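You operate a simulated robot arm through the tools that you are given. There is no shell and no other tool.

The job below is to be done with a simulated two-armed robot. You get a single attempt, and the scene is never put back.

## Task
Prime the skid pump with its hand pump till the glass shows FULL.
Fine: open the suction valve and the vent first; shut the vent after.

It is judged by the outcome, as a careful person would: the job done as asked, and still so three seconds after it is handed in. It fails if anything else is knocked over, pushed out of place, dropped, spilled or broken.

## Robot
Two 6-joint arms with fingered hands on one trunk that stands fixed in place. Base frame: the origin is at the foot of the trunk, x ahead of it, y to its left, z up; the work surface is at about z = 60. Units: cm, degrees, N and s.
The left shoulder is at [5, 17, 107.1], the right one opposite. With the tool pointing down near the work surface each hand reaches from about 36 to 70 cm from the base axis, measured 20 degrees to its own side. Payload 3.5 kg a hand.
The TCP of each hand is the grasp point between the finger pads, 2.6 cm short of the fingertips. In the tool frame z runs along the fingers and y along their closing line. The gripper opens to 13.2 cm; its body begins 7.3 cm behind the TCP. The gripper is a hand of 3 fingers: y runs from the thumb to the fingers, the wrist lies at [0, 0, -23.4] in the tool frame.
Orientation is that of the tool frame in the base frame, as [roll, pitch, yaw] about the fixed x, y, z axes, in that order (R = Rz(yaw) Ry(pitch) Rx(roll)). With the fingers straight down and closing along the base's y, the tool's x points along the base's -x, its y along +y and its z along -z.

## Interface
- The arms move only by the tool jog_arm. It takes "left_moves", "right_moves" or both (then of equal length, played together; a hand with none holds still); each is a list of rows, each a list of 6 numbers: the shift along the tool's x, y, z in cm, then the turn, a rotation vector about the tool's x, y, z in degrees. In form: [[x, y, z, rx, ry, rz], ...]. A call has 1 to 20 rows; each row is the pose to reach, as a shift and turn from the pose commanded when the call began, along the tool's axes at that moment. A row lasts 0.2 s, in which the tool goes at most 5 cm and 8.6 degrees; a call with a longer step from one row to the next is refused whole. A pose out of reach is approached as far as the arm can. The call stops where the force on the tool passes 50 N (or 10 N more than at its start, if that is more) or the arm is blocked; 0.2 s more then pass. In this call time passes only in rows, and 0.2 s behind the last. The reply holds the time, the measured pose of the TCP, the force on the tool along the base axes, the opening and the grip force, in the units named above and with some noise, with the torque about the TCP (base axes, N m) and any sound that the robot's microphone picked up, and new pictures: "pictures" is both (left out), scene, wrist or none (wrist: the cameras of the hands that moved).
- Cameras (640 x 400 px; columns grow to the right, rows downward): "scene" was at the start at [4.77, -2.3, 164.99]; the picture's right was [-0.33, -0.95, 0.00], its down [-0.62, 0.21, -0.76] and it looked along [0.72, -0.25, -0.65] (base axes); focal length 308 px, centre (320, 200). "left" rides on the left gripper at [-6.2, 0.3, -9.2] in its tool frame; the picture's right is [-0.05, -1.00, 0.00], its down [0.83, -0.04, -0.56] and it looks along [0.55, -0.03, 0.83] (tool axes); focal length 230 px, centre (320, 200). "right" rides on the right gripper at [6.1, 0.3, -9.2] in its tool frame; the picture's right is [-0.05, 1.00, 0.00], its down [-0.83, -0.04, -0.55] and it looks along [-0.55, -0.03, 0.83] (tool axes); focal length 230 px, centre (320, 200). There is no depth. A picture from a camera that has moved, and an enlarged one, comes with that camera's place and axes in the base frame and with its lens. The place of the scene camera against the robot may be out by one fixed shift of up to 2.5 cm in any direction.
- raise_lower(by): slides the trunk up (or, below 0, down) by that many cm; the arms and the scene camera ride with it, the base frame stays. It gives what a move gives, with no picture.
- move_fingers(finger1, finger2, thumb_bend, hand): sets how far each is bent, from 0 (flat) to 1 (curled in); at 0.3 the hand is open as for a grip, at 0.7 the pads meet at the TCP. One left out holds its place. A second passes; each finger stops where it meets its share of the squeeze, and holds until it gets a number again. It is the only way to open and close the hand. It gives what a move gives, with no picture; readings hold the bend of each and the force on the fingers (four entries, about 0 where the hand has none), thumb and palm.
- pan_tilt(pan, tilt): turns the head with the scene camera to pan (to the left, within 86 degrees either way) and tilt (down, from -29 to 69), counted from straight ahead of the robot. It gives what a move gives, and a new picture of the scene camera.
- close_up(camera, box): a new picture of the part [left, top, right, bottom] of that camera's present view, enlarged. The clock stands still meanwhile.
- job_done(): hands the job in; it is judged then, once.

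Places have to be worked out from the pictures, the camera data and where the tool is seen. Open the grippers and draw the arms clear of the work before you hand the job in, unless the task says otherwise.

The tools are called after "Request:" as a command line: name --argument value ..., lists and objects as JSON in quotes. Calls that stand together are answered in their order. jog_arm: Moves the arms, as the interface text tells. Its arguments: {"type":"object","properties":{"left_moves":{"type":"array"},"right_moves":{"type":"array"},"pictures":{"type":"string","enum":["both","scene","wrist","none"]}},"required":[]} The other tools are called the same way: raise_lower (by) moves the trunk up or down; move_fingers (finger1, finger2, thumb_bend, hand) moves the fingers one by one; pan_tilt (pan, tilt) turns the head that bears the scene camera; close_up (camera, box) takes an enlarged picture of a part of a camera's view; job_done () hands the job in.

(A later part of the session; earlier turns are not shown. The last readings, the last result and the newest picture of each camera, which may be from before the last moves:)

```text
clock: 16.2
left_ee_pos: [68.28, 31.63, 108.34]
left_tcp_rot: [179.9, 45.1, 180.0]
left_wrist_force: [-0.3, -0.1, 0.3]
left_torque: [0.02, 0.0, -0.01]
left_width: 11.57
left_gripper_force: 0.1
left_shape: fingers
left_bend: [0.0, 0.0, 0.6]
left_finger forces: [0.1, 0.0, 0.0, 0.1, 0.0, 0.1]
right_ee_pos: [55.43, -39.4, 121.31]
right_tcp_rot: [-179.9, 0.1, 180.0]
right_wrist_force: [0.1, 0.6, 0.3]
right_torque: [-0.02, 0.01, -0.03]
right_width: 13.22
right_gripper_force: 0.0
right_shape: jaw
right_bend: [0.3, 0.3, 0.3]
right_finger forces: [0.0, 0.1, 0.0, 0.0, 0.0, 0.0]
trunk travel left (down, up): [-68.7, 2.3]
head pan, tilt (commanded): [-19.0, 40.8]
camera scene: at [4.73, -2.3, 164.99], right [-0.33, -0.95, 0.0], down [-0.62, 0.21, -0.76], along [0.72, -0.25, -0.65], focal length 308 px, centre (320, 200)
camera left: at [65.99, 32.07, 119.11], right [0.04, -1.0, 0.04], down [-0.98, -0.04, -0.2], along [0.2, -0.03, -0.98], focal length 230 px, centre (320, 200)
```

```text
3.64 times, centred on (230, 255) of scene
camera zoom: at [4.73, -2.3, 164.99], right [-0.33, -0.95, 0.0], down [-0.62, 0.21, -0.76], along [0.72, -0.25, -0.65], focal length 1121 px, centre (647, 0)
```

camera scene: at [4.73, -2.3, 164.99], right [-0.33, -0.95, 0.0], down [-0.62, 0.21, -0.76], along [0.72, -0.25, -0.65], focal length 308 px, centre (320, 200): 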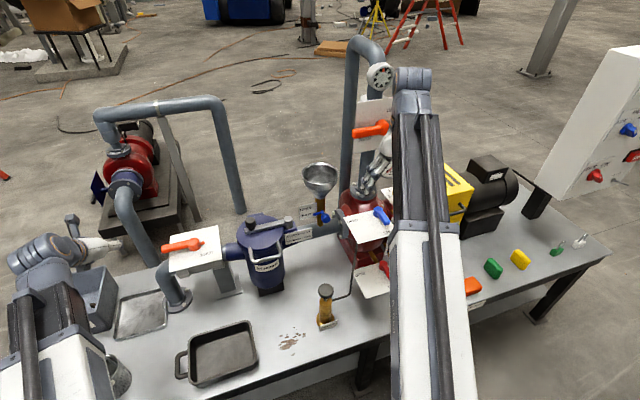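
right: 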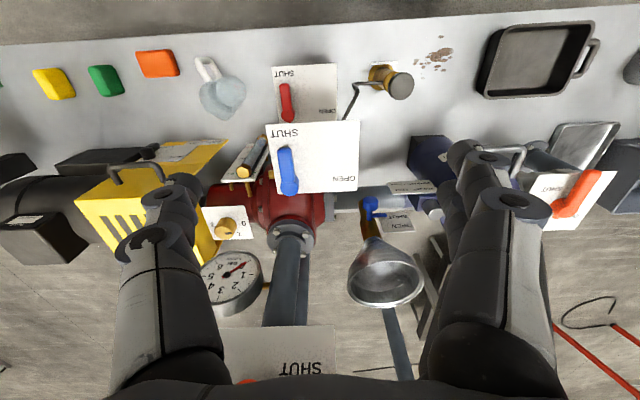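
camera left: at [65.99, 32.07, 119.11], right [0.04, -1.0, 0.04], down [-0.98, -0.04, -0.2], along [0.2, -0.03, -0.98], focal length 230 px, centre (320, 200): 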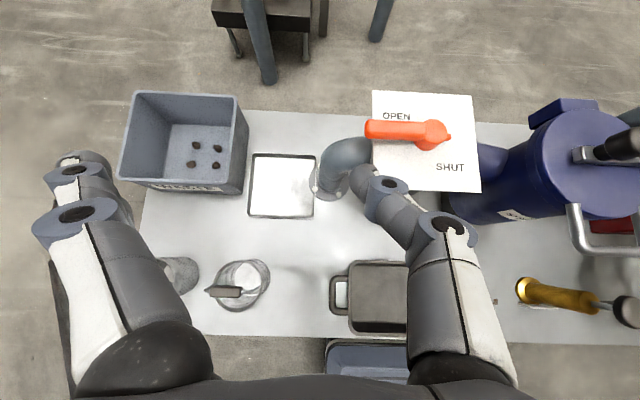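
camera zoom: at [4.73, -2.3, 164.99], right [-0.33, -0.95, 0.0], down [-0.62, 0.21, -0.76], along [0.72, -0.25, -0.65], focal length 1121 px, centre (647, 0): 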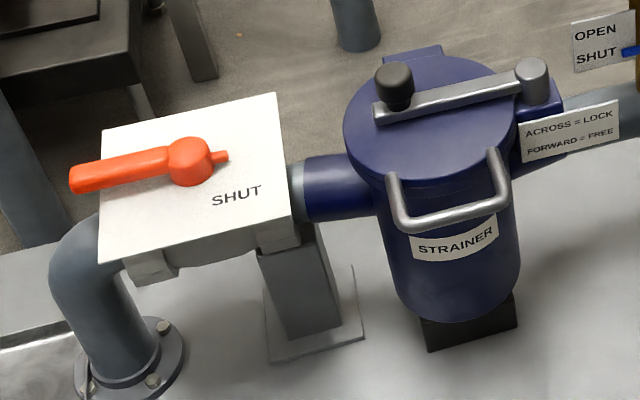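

The suction valve shows OPEN. Now I move the right arm aside so the scene camera can see the blue valve, the glass and the rest of the pump.

Request:
jog_arm --right_moves '[[3, -3, 0, 0, 0, 0], [6, -6, 0, 0, 0, 0], [9, -9, 0, 0, 0, 0], [12, -12, 1, 0, 0, 0], [15, -15, 2, 0, 0, 0], [17, -18, 3, 0, 0, 0], [18, -22, 4, 0, 0, 0]]' --pictures "both"

Request:
close_up --camera "scene" --box '[290, 150, 490, 310]'

Request:
close_up --camera "scene" --box '[330, 60, 470, 200]'

```text
clock: 17.8
left_ee_pos: [68.29, 31.66, 108.3]
left_tcp_rot: [-179.9, 45.0, -180.0]
left_wrist_force: [0.4, -0.2, -0.4]
left_torque: [0.01, -0.01, -0.01]
left_width: 11.58
left_gripper_force: 0.1
left_shape: fingers
left_bend: [0.0, 0.0, 0.6]
left_finger forces: [0.0, 0.0, 0.0, 0.0, 0.0, 0.0]
right_ee_pos: [37.53, -61.51, 117.49]
right_tcp_rot: [-180.0, 0.0, -179.9]
right_wrist_force: [0.0, -0.1, -0.2]
right_torque: [0.02, 0.0, -0.01]
right_width: 13.17
right_gripper_force: 0.0
right_shape: jaw
right_bend: [0.3, 0.3, 0.3]
right_finger forces: [0.0, 0.0, 0.0, 0.0, 0.0, 0.0]
trunk travel left (down, up): [-68.7, 2.3]
head pan, tilt (commanded): [-19.0, 40.8]
camera scene: at [4.76, -2.36, 164.99], right [-0.33, -0.95, 0.0], down [-0.62, 0.21, -0.76], along [0.72, -0.25, -0.65], focal length 308 px, centre (320, 200)
camera right: at [31.32, -61.01, 126.69], right [0.05, 1.0, 0.0], down [0.83, -0.04, 0.56], along [0.56, -0.03, -0.83], focal length 230 px, centre (320, 200)
```

scene: 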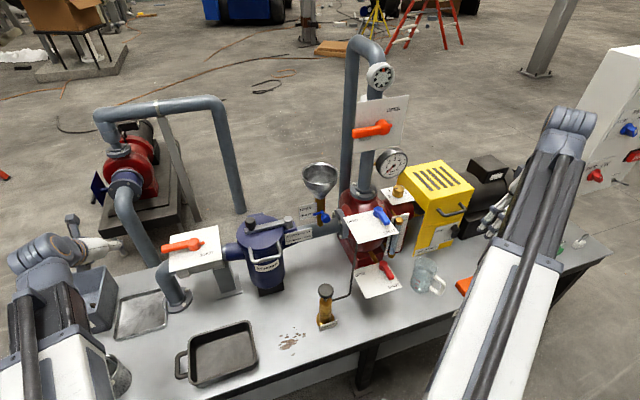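
right: 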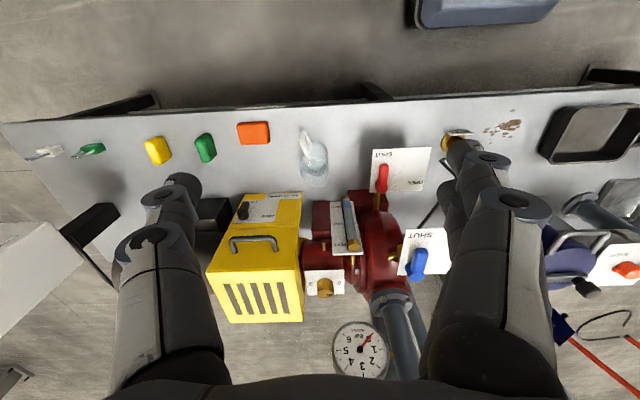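

```text
2.50 times, centred on (390, 230) of scene
camera zoom: at [4.76, -2.36, 164.99], right [-0.33, -0.95, 0.0], down [-0.62, 0.21, -0.76], along [0.72, -0.25, -0.65], focal length 771 px, centre (145, 125)
```

zoom: 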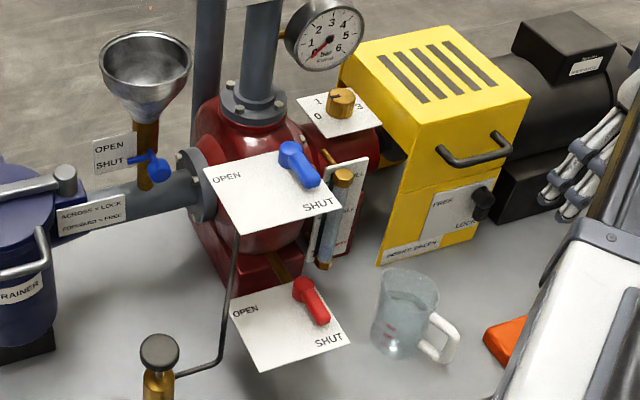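

```text
2.86 times, centred on (400, 130) of scene
camera zoom: at [4.76, -2.36, 164.99], right [-0.33, -0.95, 0.0], down [-0.62, 0.21, -0.76], along [0.72, -0.25, -0.65], focal length 881 px, centre (91, 400)
```

zoom: 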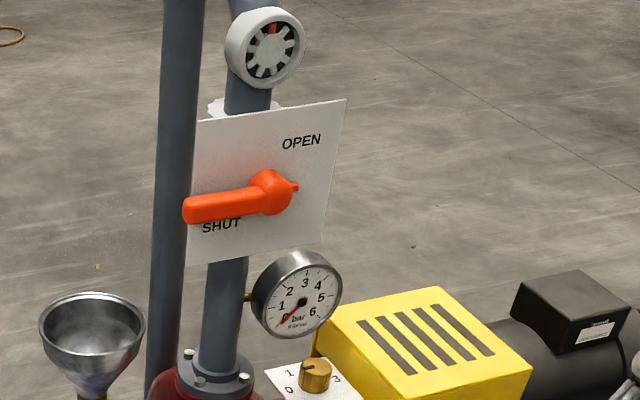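

The blue lever sits on the upper casing beside the glass, so I take it as the vent; the red one at the bottom is the drain. Its pivot is near (68.6,-44.7), the plate is at z≈95, and the handle points at me (SHUT). I set the right hand the same way as the left and bring it over with a 20° forward tilt.

Request:
move_fingers --hand "right" --finger1 0.0 --finger2 0.0 --thumb_bend 0.6

Request:
jog_arm --right_moves '[[-3, 1.5, 1, 0, -2, 0], [-6, 3, 2, 0, -5, 0], [-9, 5, 3.5, 0, -8, 0], [-12, 7, 5, 0, -11, 0], [-15, 9, 6.5, 0, -14, 0], [-18, 10.5, 8, 0, -17, 0], [-21, 12, 9.5, 0, -20, 0], [-24, 13.5, 11, 0, -20, 0]]' --pictures "both"

```text
clock: 18.8
left_ee_pos: [68.3, 31.73, 108.36]
left_tcp_rot: [-180.0, 45.1, 180.0]
left_wrist_force: [0.4, 0.2, -0.2]
left_torque: [-0.02, 0.03, 0.0]
left_width: 11.57
left_gripper_force: 0.0
left_shape: fingers
left_bend: [0.0, 0.0, 0.6]
left_finger forces: [0.0, 0.0, 0.1, 0.1, 0.0, 0.0]
right_ee_pos: [37.45, -61.41, 117.46]
right_tcp_rot: [180.0, 0.2, 180.0]
right_wrist_force: [0.3, 0.3, -0.1]
right_torque: [0.02, -0.01, -0.02]
right_width: 11.56
right_gripper_force: 0.0
right_shape: fingers
right_bend: [0.0, 0.0, 0.6]
right_finger forces: [0.0, 0.0, 0.1, 0.0, 0.0, 0.1]
trunk travel left (down, up): [-68.7, 2.3]
head pan, tilt (commanded): [-19.0, 40.8]
```

```text
clock: 20.6
left_ee_pos: [68.32, 31.71, 108.15]
left_tcp_rot: [-180.0, 45.1, 179.9]
left_wrist_force: [0.9, -0.5, 0.1]
left_torque: [0.01, 0.04, -0.02]
left_width: 11.58
left_gripper_force: 0.0
left_shape: fingers
left_bend: [0.0, 0.0, 0.6]
left_finger forces: [0.0, 0.1, 0.0, 0.0, 0.0, 0.1]
right_ee_pos: [61.6, -47.68, 106.43]
right_tcp_rot: [180.0, 20.1, 179.9]
right_wrist_force: [0.1, 0.3, -0.7]
right_torque: [0.0, -0.01, 0.02]
right_width: 11.58
right_gripper_force: 0.0
right_shape: fingers
right_bend: [0.0, 0.0, 0.6]
right_finger forces: [0.0, 0.1, 0.1, 0.1, 0.0, 0.0]
trunk travel left (down, up): [-68.7, 2.3]
head pan, tilt (commanded): [-19.0, 40.8]
camera scene: at [4.81, -2.29, 164.99], right [-0.33, -0.95, 0.0], down [-0.62, 0.21, -0.76], along [0.72, -0.25, -0.65], focal length 308 px, centre (320, 200)
camera right: at [52.57, -47.3, 113.03], right [0.05, 1.0, 0.02], down [0.59, -0.04, 0.81], along [0.81, -0.03, -0.59], focal length 230 px, centre (320, 200)
```

scene: 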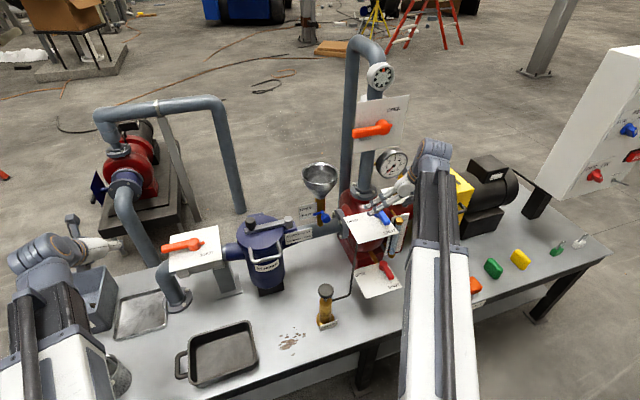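
right: 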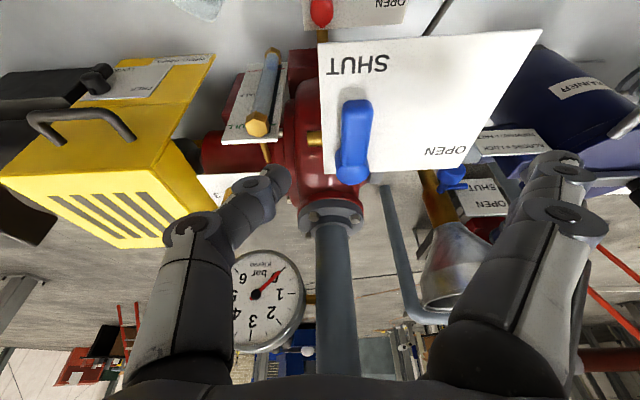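

The blue handle end is near (62.5,-44.65) with its top near z=96.9, and the pivot is near (68.8,-44.75). I lower the right thumb beside it on the -y side, just off the plate edge.

Request:
jog_arm --right_moves '[[0.5, -0.1, 2.5, 0, 0, 0], [1.0, -0.2, 5.0, 0, 0, 0], [1.4, -0.2, 7.0, 0, 0, 0], [1.69, -0.2, 8.43, 0, 0, 0]]' --pictures "both"

Request:
close_up --camera "right" --box '[220, 20, 540, 220]'

Request:
close_up --camera "scene" --box '[330, 160, 450, 260]'

```text
clock: 21.6
left_ee_pos: [68.39, 31.77, 108.28]
left_tcp_rot: [180.0, 45.0, 180.0]
left_wrist_force: [-0.2, -0.8, -0.6]
left_torque: [-0.01, -0.02, 0.0]
left_width: 11.58
left_gripper_force: 0.1
left_shape: fingers
left_bend: [0.0, 0.0, 0.6]
left_finger forces: [0.1, 0.1, 0.0, 0.1, 0.1, 0.0]
right_ee_pos: [62.82, -48.04, 97.87]
right_tcp_rot: [180.0, 20.1, 180.0]
right_wrist_force: [-0.1, -0.4, 0.1]
right_torque: [-0.02, 0.03, -0.01]
right_width: 11.56
right_gripper_force: 0.0
right_shape: fingers
right_bend: [0.0, 0.0, 0.6]
right_finger forces: [0.0, 0.1, 0.0, 0.0, 0.1, 0.0]
trunk travel left (down, up): [-68.7, 2.3]
head pan, tilt (commanded): [-19.0, 40.8]
camera scene: at [4.78, -2.3, 164.99], right [-0.33, -0.95, 0.0], down [-0.62, 0.21, -0.76], along [0.72, -0.25, -0.65], focal length 308 px, centre (320, 200)
camera right: at [53.86, -47.51, 104.48], right [0.05, 1.0, 0.02], down [0.59, -0.04, 0.81], along [0.81, -0.03, -0.59], focal length 230 px, centre (320, 200)
```

scene: 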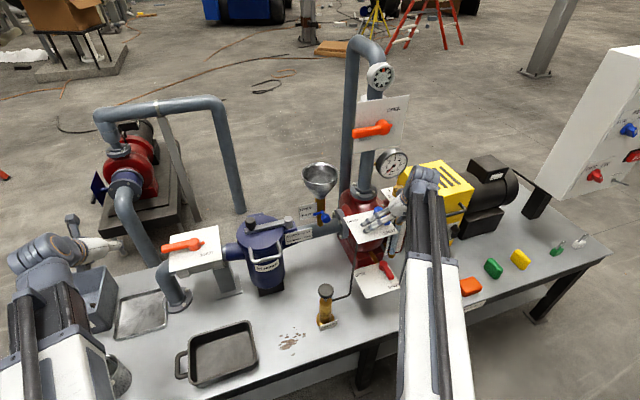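
right: 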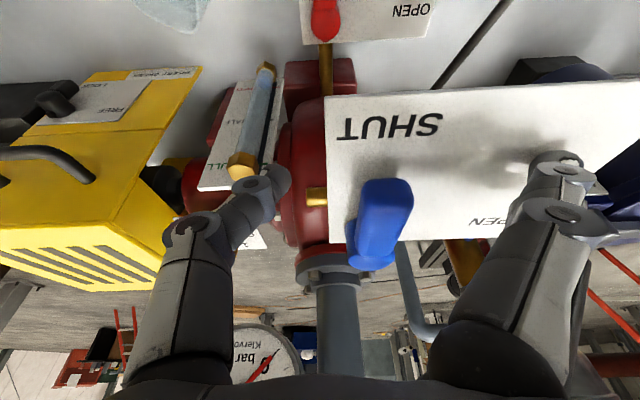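

```text
2.00 times, centred on (380, 120) of right
camera zoom: at [53.86, -47.51, 104.48], right [0.05, 1.0, 0.02], down [0.59, -0.04, 0.81], along [0.81, -0.03, -0.59], focal length 460 px, centre (200, 360)
```

zoom: 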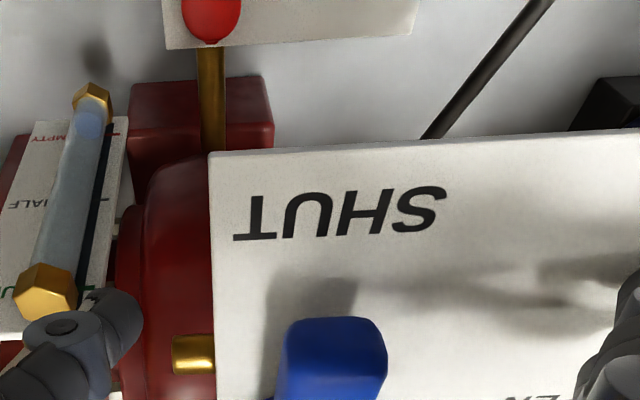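

```text
4.00 times, centred on (390, 210) of scene
camera zoom: at [4.78, -2.3, 164.99], right [-0.33, -0.95, 0.0], down [-0.62, 0.21, -0.76], along [0.72, -0.25, -0.65], focal length 1234 px, centre (40, 160)
```

zoom: 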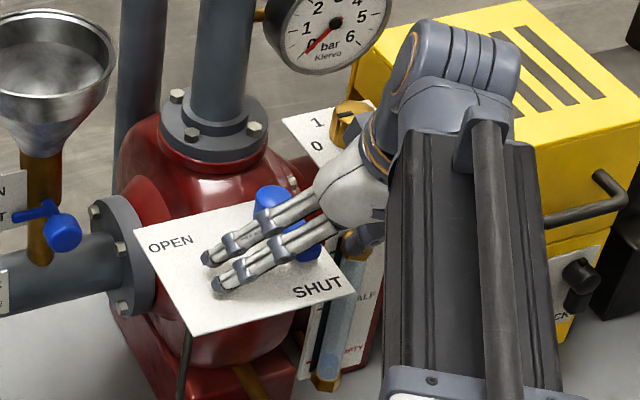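

I enlarge the right wrist view around the handle to judge the handle's height against the thumb tip.

Request:
close_up --camera "right" --box '[230, 150, 430, 280]'

Request:
close_up --camera "scene" --box '[360, 190, 420, 240]'

```text
3.08 times, centred on (330, 215) of right
camera zoom: at [53.86, -47.51, 104.48], right [0.05, 1.0, 0.02], down [0.59, -0.04, 0.81], along [0.81, -0.03, -0.59], focal length 708 px, centre (289, 154)
```

zoom: 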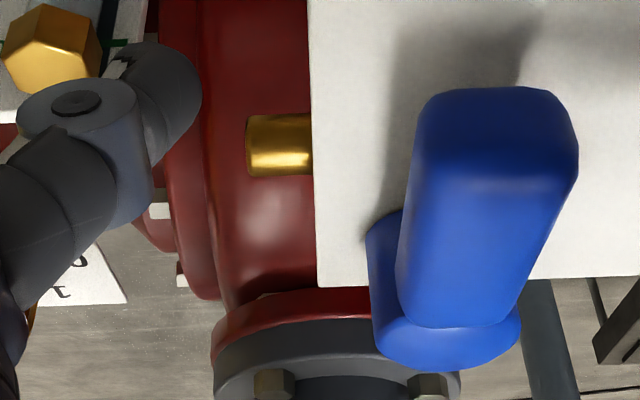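

```text
8.00 times, centred on (390, 215) of scene
camera zoom: at [4.78, -2.3, 164.99], right [-0.33, -0.95, 0.0], down [-0.62, 0.21, -0.76], along [0.72, -0.25, -0.65], focal length 2467 px, centre (-240, 80)
```

zoom: 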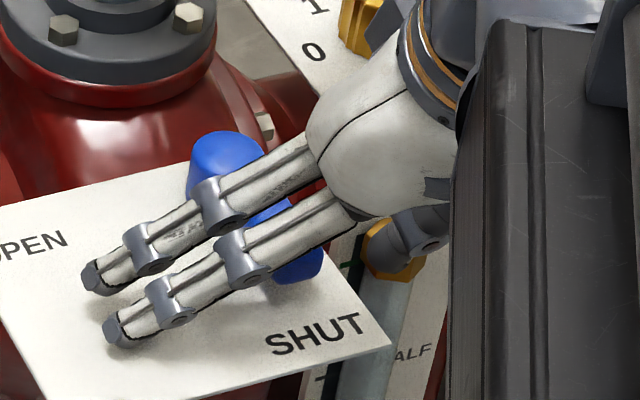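

The blue handle sits at z≈97.0–98.9, well above its plate, so I raise the thumb 1.5 cm. Then I push +y along the arc to about 45°.

Request:
jog_arm --right_moves '[[-0.51, 0, -1.41, 0, 0, 0], [-0.89, 2, -1.27, 0, 0, 0], [-0.92, 3.2, -1.26, 0, 0, 0], [-0.92, 3.9, -1.26, 0, 0, 0], [-0.51, 5.26, -1.41, 0, 0, 0], [-0.47, 6.7, -1.43, 0, 0, 0], [-0.77, 8.1, -1.32, 0, 0, 0]]' --pictures "both"

Request:
close_up --camera "right" --box '[180, 100, 500, 300]'

```text
clock: 23.2
left_ee_pos: [68.38, 31.65, 108.25]
left_tcp_rot: [180.0, 45.0, 180.0]
left_wrist_force: [-0.5, -0.4, 0.1]
left_torque: [-0.01, -0.04, 0.01]
left_width: 11.57
left_gripper_force: 0.0
left_shape: fingers
left_bend: [0.0, 0.0, 0.6]
left_finger forces: [0.0, 0.1, 0.1, 0.0, 0.1, 0.1]
right_ee_pos: [63.15, -40.04, 99.42]
right_tcp_rot: [-180.0, 20.1, -180.0]
right_wrist_force: [0.1, -2.1, -0.5]
right_torque: [0.0, 0.05, -0.05]
right_width: 11.84
right_gripper_force: 0.6
right_shape: fingers
right_bend: [0.0, 0.0, 0.59]
right_finger forces: [0.1, 0.0, 0.1, 0.0, 1.4, 0.0]
trunk travel left (down, up): [-68.7, 2.3]
head pan, tilt (commanded): [-19.0, 40.8]
camera scene: at [4.77, -2.3, 164.99], right [-0.33, -0.95, 0.0], down [-0.62, 0.21, -0.76], along [0.72, -0.25, -0.65], focal length 308 px, centre (320, 200)
camera right: at [54.12, -39.57, 106.02], right [0.05, 1.0, 0.02], down [0.59, -0.04, 0.81], along [0.81, -0.03, -0.59], focal length 230 px, centre (320, 200)
```

scene: 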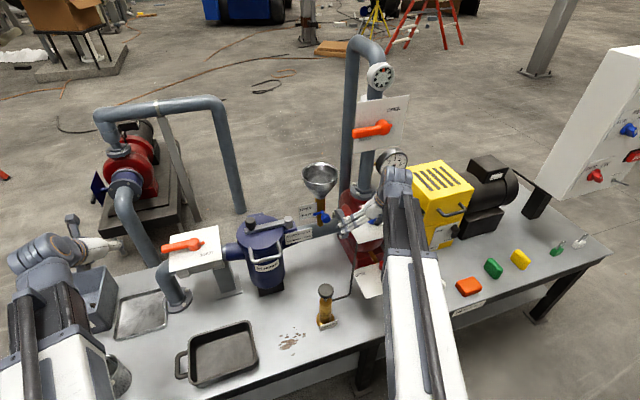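
right: 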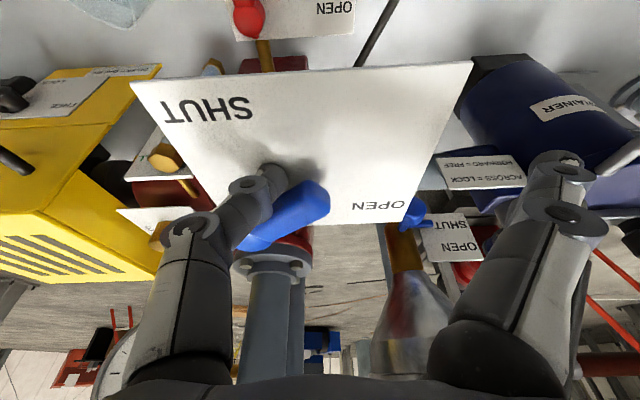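

```text
2.00 times, centred on (340, 200) of right
camera zoom: at [54.12, -39.57, 106.02], right [0.05, 1.0, 0.02], down [0.59, -0.04, 0.81], along [0.81, -0.03, -0.59], focal length 460 px, centre (280, 200)
```

zoom: 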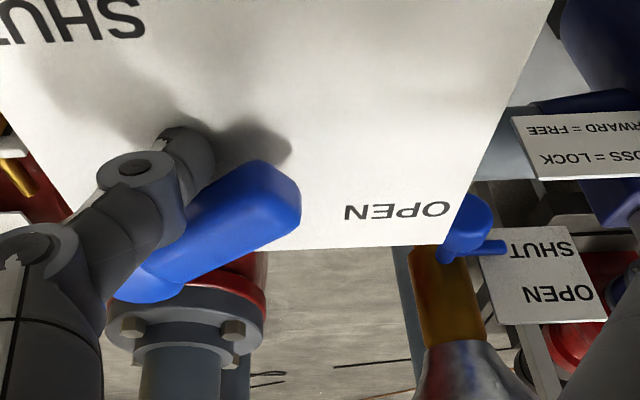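

The vent handle is at about 45° with only about 2 N of force. I continue along the arc to its 90° stop.

Request:
jog_arm --right_moves '[[-0.28, 0.7, 0.1, 0, 0, 0], [-0.57, 1.37, 0.21, 0, 0, 0], [-1.0, 1.95, 0.38, 0, 0, 0], [-1.5, 2.42, 0.55, 0, 0, 0], [-2.05, 2.85, 0.75, 0, 0, 0], [-2.5, 3.15, 0.92, 0, 0, 0]]' --pictures "wrist"

```text
clock: 24.6
left_ee_pos: [68.22, 31.69, 108.4]
left_tcp_rot: [180.0, 45.0, 179.9]
left_wrist_force: [0.0, -0.7, 0.6]
left_torque: [0.02, -0.01, 0.0]
left_width: 11.59
left_gripper_force: 0.0
left_shape: fingers
left_bend: [0.0, 0.0, 0.6]
left_finger forces: [0.0, 0.0, 0.0, 0.0, 0.0, 0.1]
right_ee_pos: [65.72, -36.91, 99.42]
right_tcp_rot: [-180.0, 19.9, 179.8]
right_wrist_force: [-11.3, -1.9, 0.6]
right_torque: [-0.01, 0.23, -0.33]
right_width: 11.64
right_gripper_force: 5.4
right_shape: fingers
right_bend: [0.0, 0.0, 0.6]
right_finger forces: [0.1, 0.1, 0.1, 0.1, 11.2, 0.0]
trunk travel left (down, up): [-68.7, 2.3]
head pan, tilt (commanded): [-19.0, 40.8]
camera right: at [56.62, -36.43, 106.03], right [0.05, 1.0, 0.02], down [0.59, -0.04, 0.81], along [0.8, -0.03, -0.59], focal length 230 px, centre (320, 200)
```

right: 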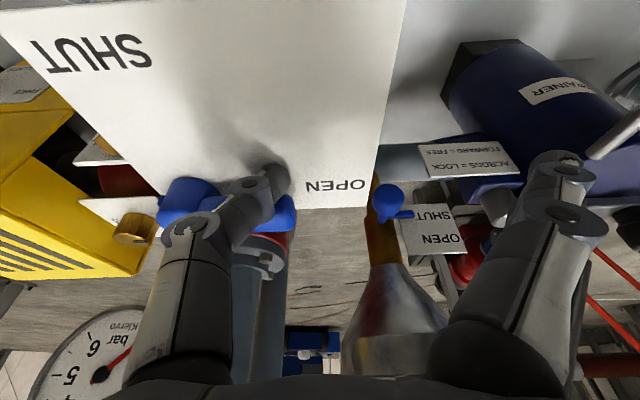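

The force rose to 11 N, so it is at or near the stop. I push 0.5 cm more to be sure, then back straight off and up to check.

Request:
jog_arm --right_moves '[[-0.3, 0.1, 0.1, 0, 0, 0], [-0.55, 0.15, 0.2, 0, 0, 0]]' --pictures "none"

Request:
jog_arm --right_moves '[[1.5, -0.2, -0.5, 0, 0, 0], [3, -0.4, -1, 0, 0, 0], [3, -0.4, -4, 0, 0, 0], [4, -2, -8, 0, 0, 0], [6, -5, -10, 0, 0, 0], [9, -8, -10, 0, 0, 0]]' --pictures "both"

Request:
close_up --camera "right" --box '[220, 20, 540, 220]'

```text
clock: 25.2
left_ee_pos: [68.04, 31.62, 108.42]
left_tcp_rot: [-179.9, 45.1, 179.9]
left_wrist_force: [0.3, 0.1, 0.5]
left_torque: [0.02, 0.01, 0.02]
left_width: 11.56
left_gripper_force: 0.0
left_shape: fingers
left_bend: [0.0, 0.0, 0.6]
left_finger forces: [0.0, 0.0, 0.1, 0.1, 0.1, 0.0]
right_ee_pos: [65.73, -36.75, 99.26]
right_tcp_rot: [179.9, 19.7, 179.8]
right_wrist_force: [-35.8, -2.7, -4.8]
right_torque: [0.1, 0.71, -0.98]
right_width: 11.68
right_gripper_force: 18.1
right_shape: fingers
right_bend: [0.0, 0.0, 0.6]
right_finger forces: [0.1, 0.0, 0.0, 0.1, 35.6, 0.1]
trunk travel left (down, up): [-68.7, 2.3]
head pan, tilt (commanded): [-19.0, 40.8]
```

```text
clock: 26.6
left_ee_pos: [68.29, 31.73, 108.25]
left_tcp_rot: [180.0, 45.0, 180.0]
left_wrist_force: [-0.4, 0.2, 0.9]
left_torque: [0.0, 0.01, 0.0]
left_width: 11.58
left_gripper_force: 0.0
left_shape: fingers
left_bend: [0.0, 0.0, 0.6]
left_finger forces: [0.0, 0.0, 0.0, 0.0, 0.1, 0.0]
right_ee_pos: [54.41, -44.8, 105.66]
right_tcp_rot: [-180.0, 20.0, 179.9]
right_wrist_force: [0.4, -0.3, -0.1]
right_torque: [-0.01, 0.01, -0.03]
right_width: 11.56
right_gripper_force: 0.1
right_shape: fingers
right_bend: [0.0, 0.0, 0.6]
right_finger forces: [0.0, 0.1, 0.1, 0.0, 0.0, 0.0]
trunk travel left (down, up): [-68.7, 2.3]
head pan, tilt (commanded): [-19.0, 40.8]
camera scene: at [4.74, -2.33, 164.99], right [-0.32, -0.95, 0.0], down [-0.62, 0.21, -0.76], along [0.72, -0.25, -0.65], focal length 308 px, centre (320, 200)
camera right: at [45.4, -44.3, 112.29], right [0.05, 1.0, 0.02], down [0.59, -0.04, 0.81], along [0.81, -0.03, -0.59], focal length 230 px, centre (320, 200)
```

scene: 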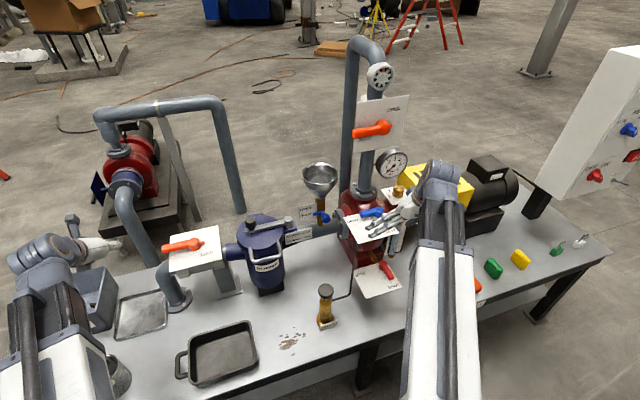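
right: 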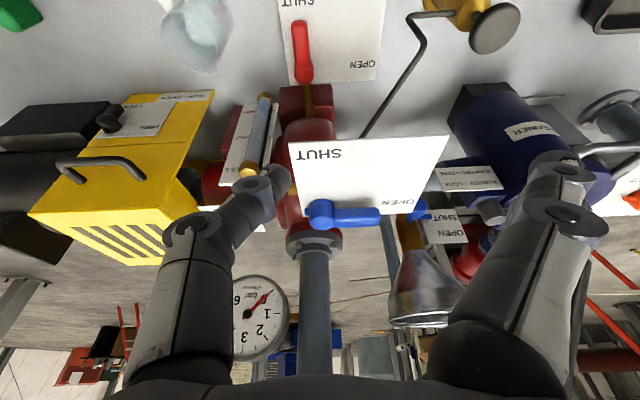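

```text
2.00 times, centred on (380, 120) of right
camera zoom: at [45.4, -44.3, 112.29], right [0.05, 1.0, 0.02], down [0.59, -0.04, 0.81], along [0.81, -0.03, -0.59], focal length 460 px, centre (200, 360)
```

zoom: 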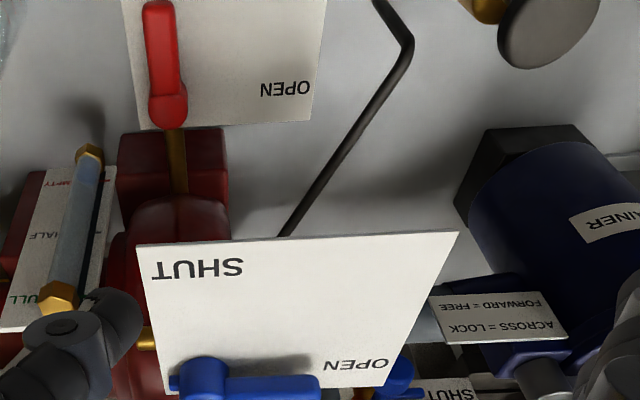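

The vent shows OPEN too. Next is the hand pump, whose knob is near (56.8,-23.2,79.3) and about 5 cm across. I reopen the right fingers, move over the pump and straighten the hand to point down.

Request:
move_fingers --hand "right" --finger1 0.3 --finger2 0.3 --thumb_bend 0.3

Request:
jog_arm --right_moves '[[0.5, 3, 0, 0, 3.4, 0], [0.5, 7, 0.5, 0, 6.8, 0], [0.4, 11, 1, 0, 10.2, 0], [0.2, 15, 1.5, 0, 13.6, 0], [0, 18.5, 2, 0, 17, 0], [-0.5, 21.6, 2.5, 0, 20, 0]]' --pictures "both"

```text
clock: 27.6
left_ee_pos: [68.29, 31.8, 108.25]
left_tcp_rot: [-180.0, 44.9, 180.0]
left_wrist_force: [0.1, 0.7, -0.5]
left_torque: [0.0, -0.02, 0.0]
left_width: 11.6
left_gripper_force: 0.0
left_shape: fingers
left_bend: [0.0, 0.0, 0.6]
left_finger forces: [0.0, 0.1, 0.0, 0.0, 0.1, 0.0]
right_ee_pos: [54.46, -44.85, 105.65]
right_tcp_rot: [179.9, 20.0, -180.0]
right_wrist_force: [0.8, 0.3, 0.4]
right_torque: [-0.03, -0.03, -0.02]
right_width: 13.46
right_gripper_force: 0.1
right_shape: fingers
right_bend: [0.3, 0.3, 0.3]
right_finger forces: [0.0, 0.1, 0.0, 0.0, 0.0, 0.0]
trunk travel left (down, up): [-68.7, 2.3]
head pan, tilt (commanded): [-19.0, 40.8]
```

```text
clock: 29.0
left_ee_pos: [68.33, 31.81, 108.19]
left_tcp_rot: [-180.0, 45.0, -180.0]
left_wrist_force: [0.4, 0.1, -0.2]
left_torque: [0.0, 0.01, -0.02]
left_width: 11.59
left_gripper_force: 0.0
left_shape: fingers
left_bend: [0.0, 0.0, 0.6]
left_finger forces: [0.0, 0.0, 0.0, 0.0, 0.0, 0.0]
right_ee_pos: [55.85, -23.13, 103.52]
right_tcp_rot: [180.0, 0.0, 179.9]
right_wrist_force: [0.0, -0.8, 0.9]
right_torque: [-0.02, -0.01, 0.03]
right_width: 13.48
right_gripper_force: 0.1
right_shape: fingers
right_bend: [0.3, 0.3, 0.3]
right_finger forces: [0.0, 0.1, 0.1, 0.0, 0.0, 0.0]
trunk travel left (down, up): [-68.7, 2.3]
head pan, tilt (commanded): [-19.0, 40.8]
camera scene: at [4.79, -2.27, 164.99], right [-0.33, -0.95, 0.0], down [-0.62, 0.21, -0.76], along [0.72, -0.25, -0.65], focal length 308 px, centre (320, 200)
camera right: at [49.62, -22.61, 112.69], right [0.05, 1.0, 0.0], down [0.83, -0.04, 0.56], along [0.55, -0.03, -0.83], focal length 230 px, centre (320, 200)
```

scene: 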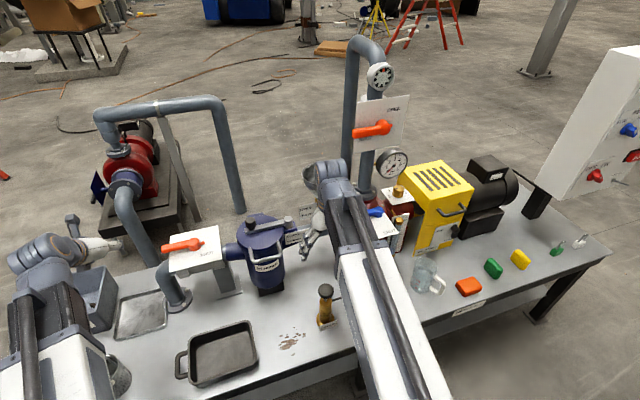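
right: 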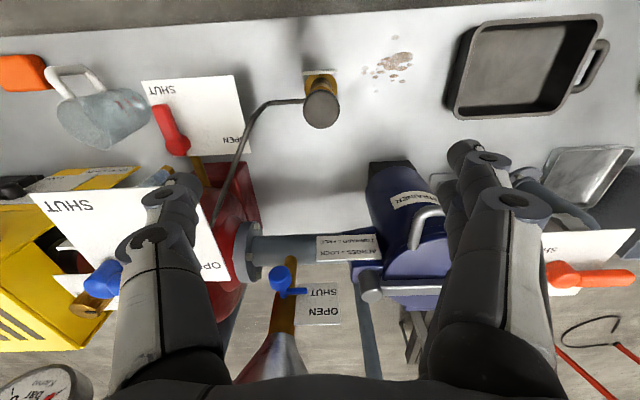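

The knob is about 4.9 cm across, near (56.3,-23,79.5). I turn the hand 90° about its own axis so the fingers close along x, clear of the pump's tube.

Request:
jog_arm --right_moves '[[0, 0, 0, 0, 0, 7.5], [0, 0, 0, 0, 0, 15], [0, 0, 0, 0, 0, 22.5], [0, 0, 0, 0, 0, 30], [0, 0, 0, 0, 0, 37.5], [0, 0, 0, 0, 0, 45], [0, 0, 0, 0, 0, 52.5], [0, 0, 0, 0, 0, 60], [0, 0, 0, 0, 0, 67.5], [0, 0, 0, 0, 0, 75], [0, 0, 0, 0, 0, 82.5], [0, 0, 0, 0, 0, 90]]' --pictures "both"

```text
clock: 31.6
left_ee_pos: [68.31, 31.71, 108.26]
left_tcp_rot: [-180.0, 45.0, 180.0]
left_wrist_force: [-0.2, -0.5, -0.8]
left_torque: [-0.01, 0.0, -0.01]
left_width: 11.56
left_gripper_force: 0.2
left_shape: fingers
left_bend: [0.0, 0.0, 0.6]
left_finger forces: [0.0, 0.0, 0.1, 0.1, 0.1, 0.0]
right_ee_pos: [55.72, -23.06, 103.56]
right_tcp_rot: [179.9, 0.0, 89.9]
right_wrist_force: [0.0, 0.1, 0.6]
right_torque: [-0.02, 0.01, -0.04]
right_width: 13.47
right_gripper_force: 0.0
right_shape: fingers
right_bend: [0.3, 0.3, 0.3]
right_finger forces: [0.0, 0.0, 0.0, 0.0, 0.0, 0.1]
trunk travel left (down, up): [-68.7, 2.3]
head pan, tilt (commanded): [-19.0, 40.8]
camera scene: at [4.77, -2.29, 164.99], right [-0.33, -0.95, 0.0], down [-0.62, 0.21, -0.76], along [0.72, -0.25, -0.65], focal length 308 px, centre (320, 200)
camera right: at [56.09, -16.8, 112.84], right [1.0, -0.06, 0.0], down [-0.05, -0.83, 0.56], along [-0.03, -0.55, -0.83], focal length 230 px, centre (320, 200)
```

scene: 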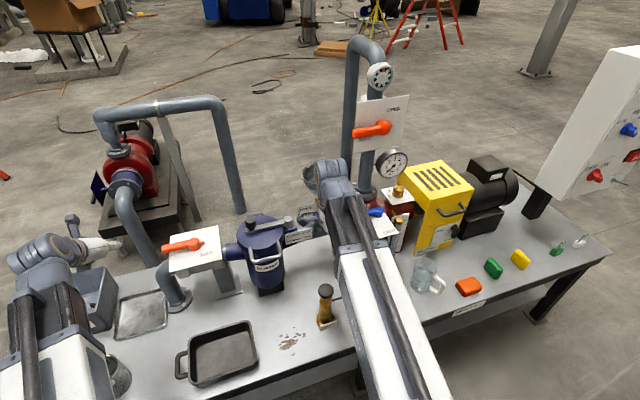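
right: 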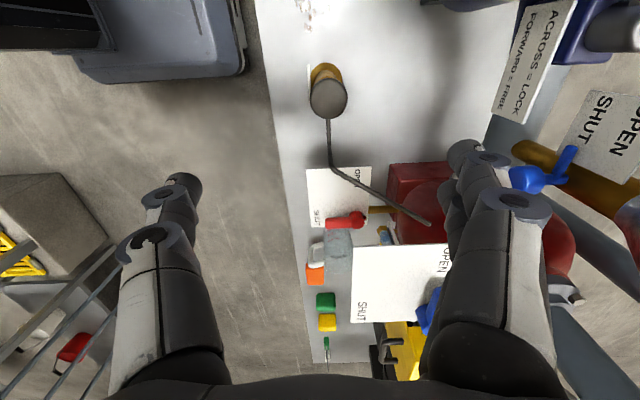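

The hand is turned, with the fingers on the far side and the thumb toward me. I come down over the knob to z≈86 and take another look.

Request:
jog_arm --right_moves '[[0.1, 0.3, 4, 0, 0, 0], [0.2, 0.6, 8, 0, 0, 0], [0.25, 0.9, 12, 0, 0, 0], [0.25, 0.9, 15.5, 0, 0, 0], [0.25, 0.9, 17.5, 0, 0, 0]]' --pictures "both"

Request:
close_up --camera "right" --box '[220, 60, 460, 210]'

Request:
close_up --camera "scene" --box '[270, 220, 430, 340]'

```text
clock: 32.8
left_ee_pos: [68.36, 31.8, 108.26]
left_tcp_rot: [180.0, 45.0, -180.0]
left_wrist_force: [1.3, 0.2, -0.4]
left_torque: [-0.02, 0.01, -0.01]
left_width: 11.58
left_gripper_force: 0.1
left_shape: fingers
left_bend: [0.0, 0.0, 0.6]
left_finger forces: [0.0, 0.0, 0.0, 0.0, 0.1, 0.0]
right_ee_pos: [56.74, -22.69, 86.0]
right_tcp_rot: [179.9, 0.0, 90.0]
right_wrist_force: [-0.1, -0.5, -0.4]
right_torque: [0.01, 0.01, 0.03]
right_width: 13.46
right_gripper_force: 0.0
right_shape: fingers
right_bend: [0.3, 0.3, 0.3]
right_finger forces: [0.0, 0.0, 0.0, 0.1, 0.0, 0.1]
trunk travel left (down, up): [-68.7, 2.3]
head pan, tilt (commanded): [-19.0, 40.8]
camera scene: at [4.77, -2.3, 164.99], right [-0.33, -0.95, 0.0], down [-0.62, 0.21, -0.76], along [0.72, -0.25, -0.65], focal length 308 px, centre (320, 200)
camera right: at [56.94, -16.43, 95.18], right [1.0, -0.05, 0.0], down [-0.04, -0.83, 0.56], along [-0.03, -0.55, -0.83], focal length 230 px, centre (320, 200)
```

scene: 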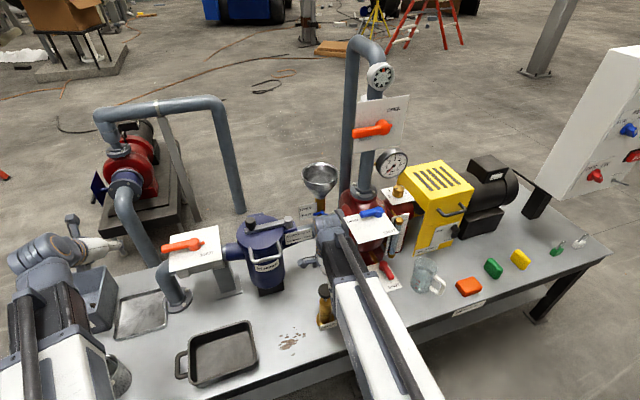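
right: 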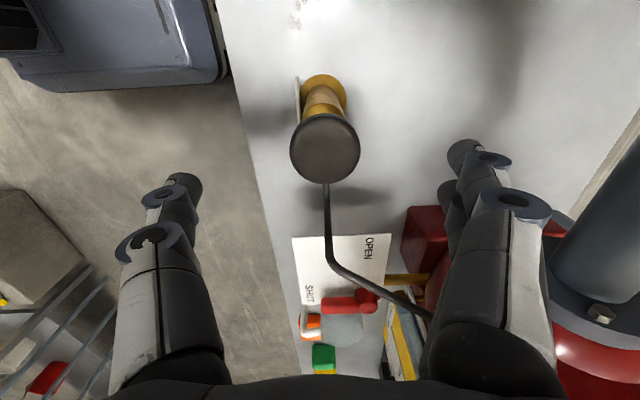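

```text
2.67 times, centred on (340, 135) of right
camera zoom: at [56.94, -16.43, 95.18], right [1.0, -0.05, 0.0], down [-0.04, -0.83, 0.56], along [-0.03, -0.55, -0.83], focal length 614 px, centre (267, 373)
```

zoom: 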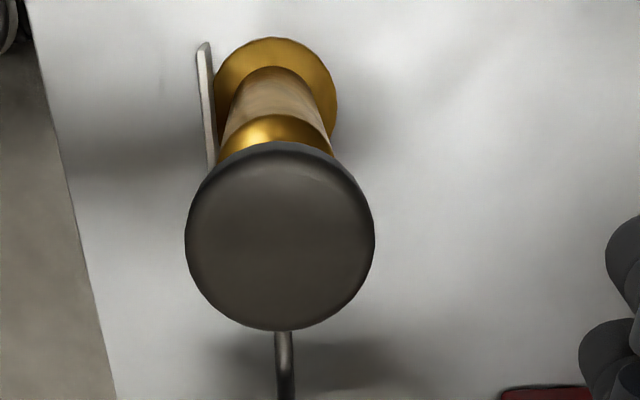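

```text
3.33 times, centred on (350, 280) of scene
camera zoom: at [4.77, -2.3, 164.99], right [-0.33, -0.95, 0.0], down [-0.62, 0.21, -0.76], along [0.72, -0.25, -0.65], focal length 1028 px, centre (220, -67)
```

zoom: 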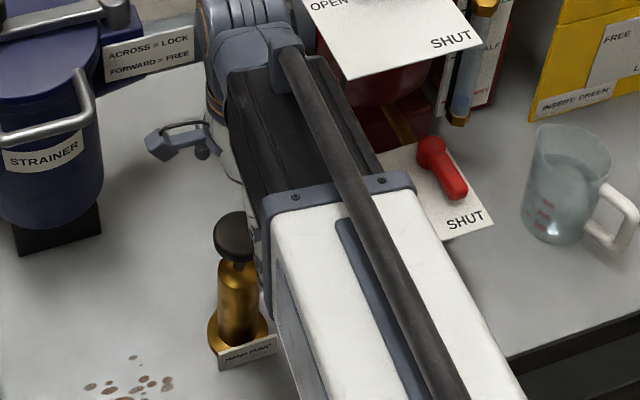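

The knob centre reads (56.9,-22.5) with its top near z=80, which is straight under the hand. I lower to z≈78.7 around the knob.

Request:
jog_arm --right_moves '[[0.1, 0.1, 2, 0, 0, 0], [0.15, 0.15, 4, 0, 0, 0], [0.15, 0.15, 6, 0, 0, 0], [0.15, 0.15, 7.3, 0, 0, 0]]' --pictures "wrist"

Request:
close_up --camera "scene" --box '[360, 190, 440, 260]'

```text
clock: 33.8
left_ee_pos: [68.31, 31.66, 108.28]
left_tcp_rot: [-180.0, 45.0, 180.0]
left_wrist_force: [-0.1, 0.3, -0.7]
left_torque: [-0.03, 0.0, 0.02]
left_width: 11.6
left_gripper_force: 0.0
left_shape: fingers
left_bend: [0.0, 0.0, 0.6]
left_finger forces: [0.1, 0.1, 0.1, 0.0, 0.0, 0.0]
right_ee_pos: [56.83, -22.58, 78.7]
right_tcp_rot: [179.9, 0.0, 90.0]
right_wrist_force: [-0.1, 0.0, -0.5]
right_torque: [-0.02, 0.0, 0.01]
right_width: 13.46
right_gripper_force: 0.0
right_shape: fingers
right_bend: [0.3, 0.3, 0.3]
right_finger forces: [0.0, 0.0, 0.0, 0.0, 0.0, 0.1]
trunk travel left (down, up): [-68.7, 2.3]
head pan, tilt (commanded): [-19.0, 40.8]
camera right: at [57.07, -16.32, 88.07], right [1.0, -0.05, 0.0], down [-0.04, -0.83, 0.56], along [-0.03, -0.55, -0.83], focal length 230 px, centre (320, 200)
```

right: 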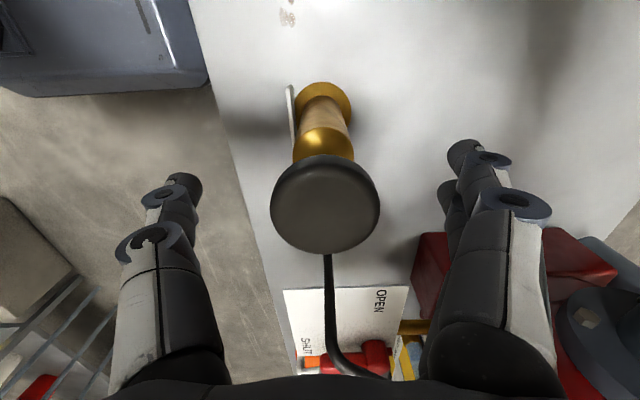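

```text
5.71 times, centred on (400, 225) of scene
camera zoom: at [4.77, -2.3, 164.99], right [-0.33, -0.95, 0.0], down [-0.62, 0.21, -0.76], along [0.72, -0.25, -0.65], focal length 1762 px, centre (-137, 57)
```

zoom: 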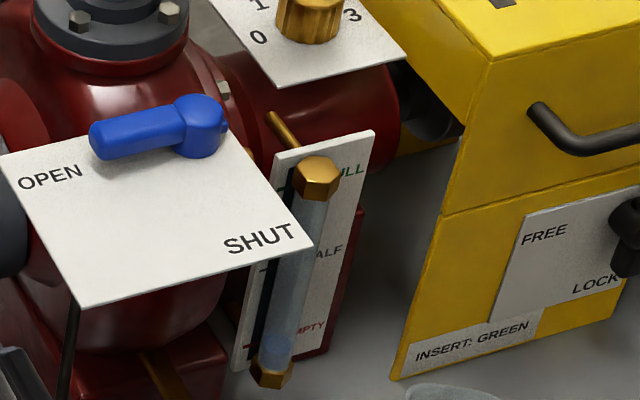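

The sight glass is visible in the close-up and reads EMPTY, and the hand is centred on the knob. I close the fingers on it.

Request:
move_fingers --hand "right" --finger1 0.7 --finger2 0.7 --thumb_bend 0.7

Request:
close_up --camera "right" --box '[160, 80, 480, 280]'

```text
clock: 34.8
left_ee_pos: [68.34, 31.73, 108.28]
left_tcp_rot: [179.9, 45.0, -179.9]
left_wrist_force: [-0.4, 0.8, 0.2]
left_torque: [-0.04, 0.01, 0.0]
left_width: 11.6
left_gripper_force: 0.0
left_shape: fingers
left_bend: [0.0, 0.0, 0.6]
left_finger forces: [0.0, 0.0, 0.0, 0.0, 0.0, 0.1]
right_ee_pos: [56.77, -22.58, 78.73]
right_tcp_rot: [-180.0, 0.0, 90.0]
right_wrist_force: [-4.6, 2.2, -7.8]
right_torque: [-0.02, -0.07, -0.02]
right_width: 2.5
right_gripper_force: 13.2
right_shape: fingers
right_bend: [0.67, 0.65, 0.65]
right_finger forces: [4.6, 7.0, 0.0, 0.1, 15.6, 0.0]
trunk travel left (down, up): [-68.7, 2.3]
head pan, tilt (commanded): [-19.0, 40.8]
```

```text
2.00 times, centred on (320, 180) of right
camera zoom: at [57.05, -16.32, 88.05], right [1.0, -0.05, 0.0], down [-0.04, -0.83, 0.56], along [-0.03, -0.55, -0.83], focal length 460 px, centre (320, 240)
```

zoom: 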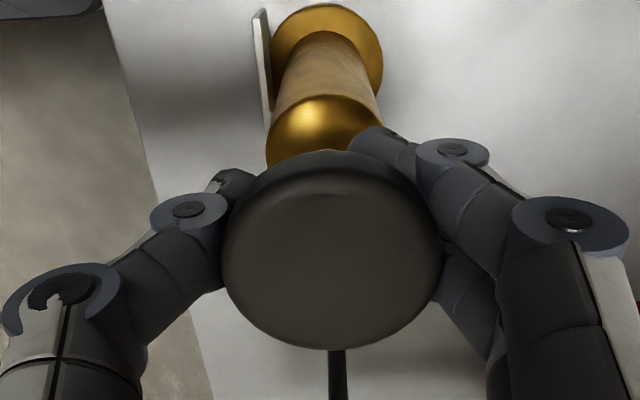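

The fingers have closed just under the knob and hook it. I pull the plunger up 3 cm and watch the force.

Request:
jog_arm --right_moves '[[0, 0, -0.5, 0, 0, 0], [0, 0, -1, 0, 0, 0], [0, 0, -1.5, 0, 0, 0], [0, 0, -2.25, 0, 0, 0], [0, 0, -3, 0, 0, 0]]' --pictures "wrist"

```text
clock: 35.5
left_ee_pos: [68.56, 31.5, 108.23]
left_tcp_rot: [179.9, 44.8, 179.9]
left_wrist_force: [0.0, -0.3, 0.3]
left_torque: [0.02, -0.04, 0.0]
left_width: 11.59
left_gripper_force: 0.1
left_shape: fingers
left_bend: [0.0, 0.0, 0.6]
left_finger forces: [0.0, 0.0, 0.0, 0.0, 0.0, 0.0]
right_ee_pos: [56.75, -22.73, 79.16]
right_tcp_rot: [-179.3, -0.1, 89.9]
right_wrist_force: [2.7, 1.3, -32.9]
right_torque: [0.04, 0.26, 0.03]
right_width: 2.73
right_gripper_force: 19.1
right_shape: fingers
right_bend: [0.64, 0.62, 0.65]
right_finger forces: [10.5, 13.8, 0.1, 0.1, 14.3, 0.0]
trunk travel left (down, up): [-68.7, 2.3]
head pan, tilt (commanded): [-19.0, 40.8]
stopped in row 3 (right hand): the force on the tool passed its limit at 54 N (the readings are from after the stop); the commanded pose is now the measured one
camera right: at [57.04, -16.34, 88.47], right [1.0, -0.05, -0.01], down [-0.04, -0.83, 0.55], along [-0.04, -0.55, -0.83], focal length 230 px, centre (320, 200)
```

right: 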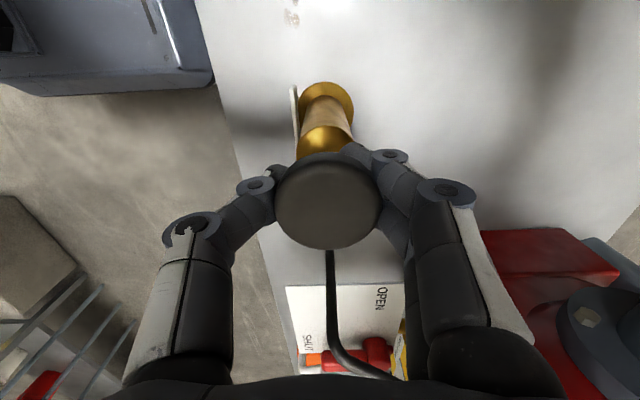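

The pull stopped at 54 N, so the plunger is already at the top and the stroke must be downward. I ease the pull and open the hand; I'll press the knob with the palm instead.

Request:
jog_arm --right_moves '[[0, 0, 0.4, 0, 0, 0]]' --pictures "none"

Request:
move_fingers --hand "right" --finger1 0.3 --finger2 0.3 --thumb_bend 0.3

Request:
close_up --camera "scene" --box '[270, 220, 430, 340]'

Request:
close_up --camera "right" --box '[0, 0, 640, 400]'

```text
clock: 35.9
left_ee_pos: [68.37, 31.61, 108.2]
left_tcp_rot: [-180.0, 45.0, 180.0]
left_wrist_force: [-0.2, -0.3, 0.7]
left_torque: [-0.01, 0.0, -0.01]
left_width: 11.56
left_gripper_force: 0.1
left_shape: fingers
left_bend: [0.0, 0.0, 0.6]
left_finger forces: [0.0, 0.0, 0.0, 0.0, 0.0, 0.0]
right_ee_pos: [56.73, -22.63, 79.05]
right_tcp_rot: [-179.6, 0.0, 90.1]
right_wrist_force: [-3.4, 2.0, -18.9]
right_torque: [0.02, 0.21, 0.0]
right_width: 2.7
right_gripper_force: 16.8
right_shape: fingers
right_bend: [0.64, 0.63, 0.65]
right_finger forces: [7.7, 10.0, 0.0, 0.0, 15.8, 0.0]
trunk travel left (down, up): [-68.7, 2.3]
head pan, tilt (commanded): [-19.0, 40.8]
```

```text
clock: 36.9
left_ee_pos: [68.36, 31.67, 108.29]
left_tcp_rot: [179.9, 45.1, -180.0]
left_wrist_force: [-0.3, 0.5, -1.0]
left_torque: [0.01, 0.02, -0.01]
left_width: 11.59
left_gripper_force: 0.0
left_shape: fingers
left_bend: [0.0, 0.0, 0.6]
left_finger forces: [0.0, 0.1, 0.1, 0.0, 0.1, 0.0]
right_ee_pos: [56.71, -22.6, 79.09]
right_tcp_rot: [-179.8, -0.1, 90.0]
right_wrist_force: [0.1, 0.3, 0.0]
right_torque: [0.0, 0.0, 0.01]
right_width: 13.38
right_gripper_force: 0.1
right_shape: fingers
right_bend: [0.3, 0.3, 0.3]
right_finger forces: [0.0, 0.0, 0.0, 0.0, 0.0, 0.0]
trunk travel left (down, up): [-68.7, 2.3]
head pan, tilt (commanded): [-19.0, 40.8]
```

```text
3.33 times, centred on (350, 280) of scene
camera zoom: at [4.77, -2.3, 164.99], right [-0.33, -0.95, 0.0], down [-0.62, 0.21, -0.76], along [0.72, -0.25, -0.65], focal length 1028 px, centre (220, -67)
```

zoom: 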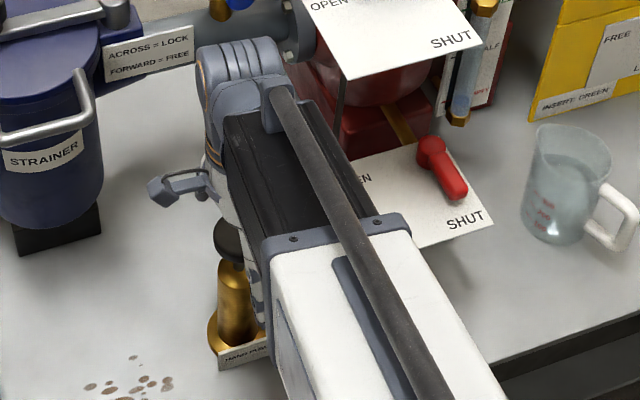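

```text
1.00 times, centred on (320, 200) of right (not enlarged: the box is as wide or as high as the picture)
camera zoom: at [57.02, -16.33, 88.43], right [1.0, -0.05, -0.01], down [-0.04, -0.83, 0.55], along [-0.03, -0.55, -0.83], focal length 230 px, centre (320, 200)
```

zoom: 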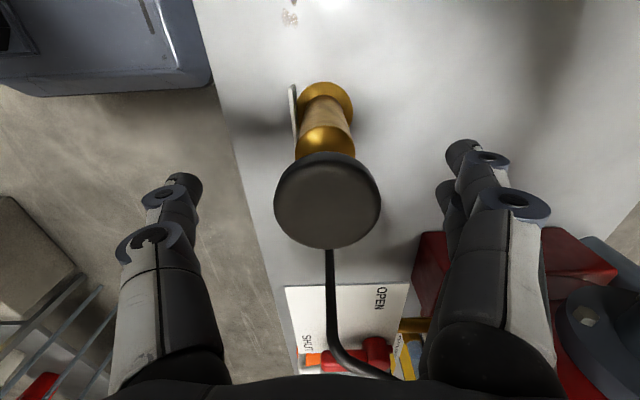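

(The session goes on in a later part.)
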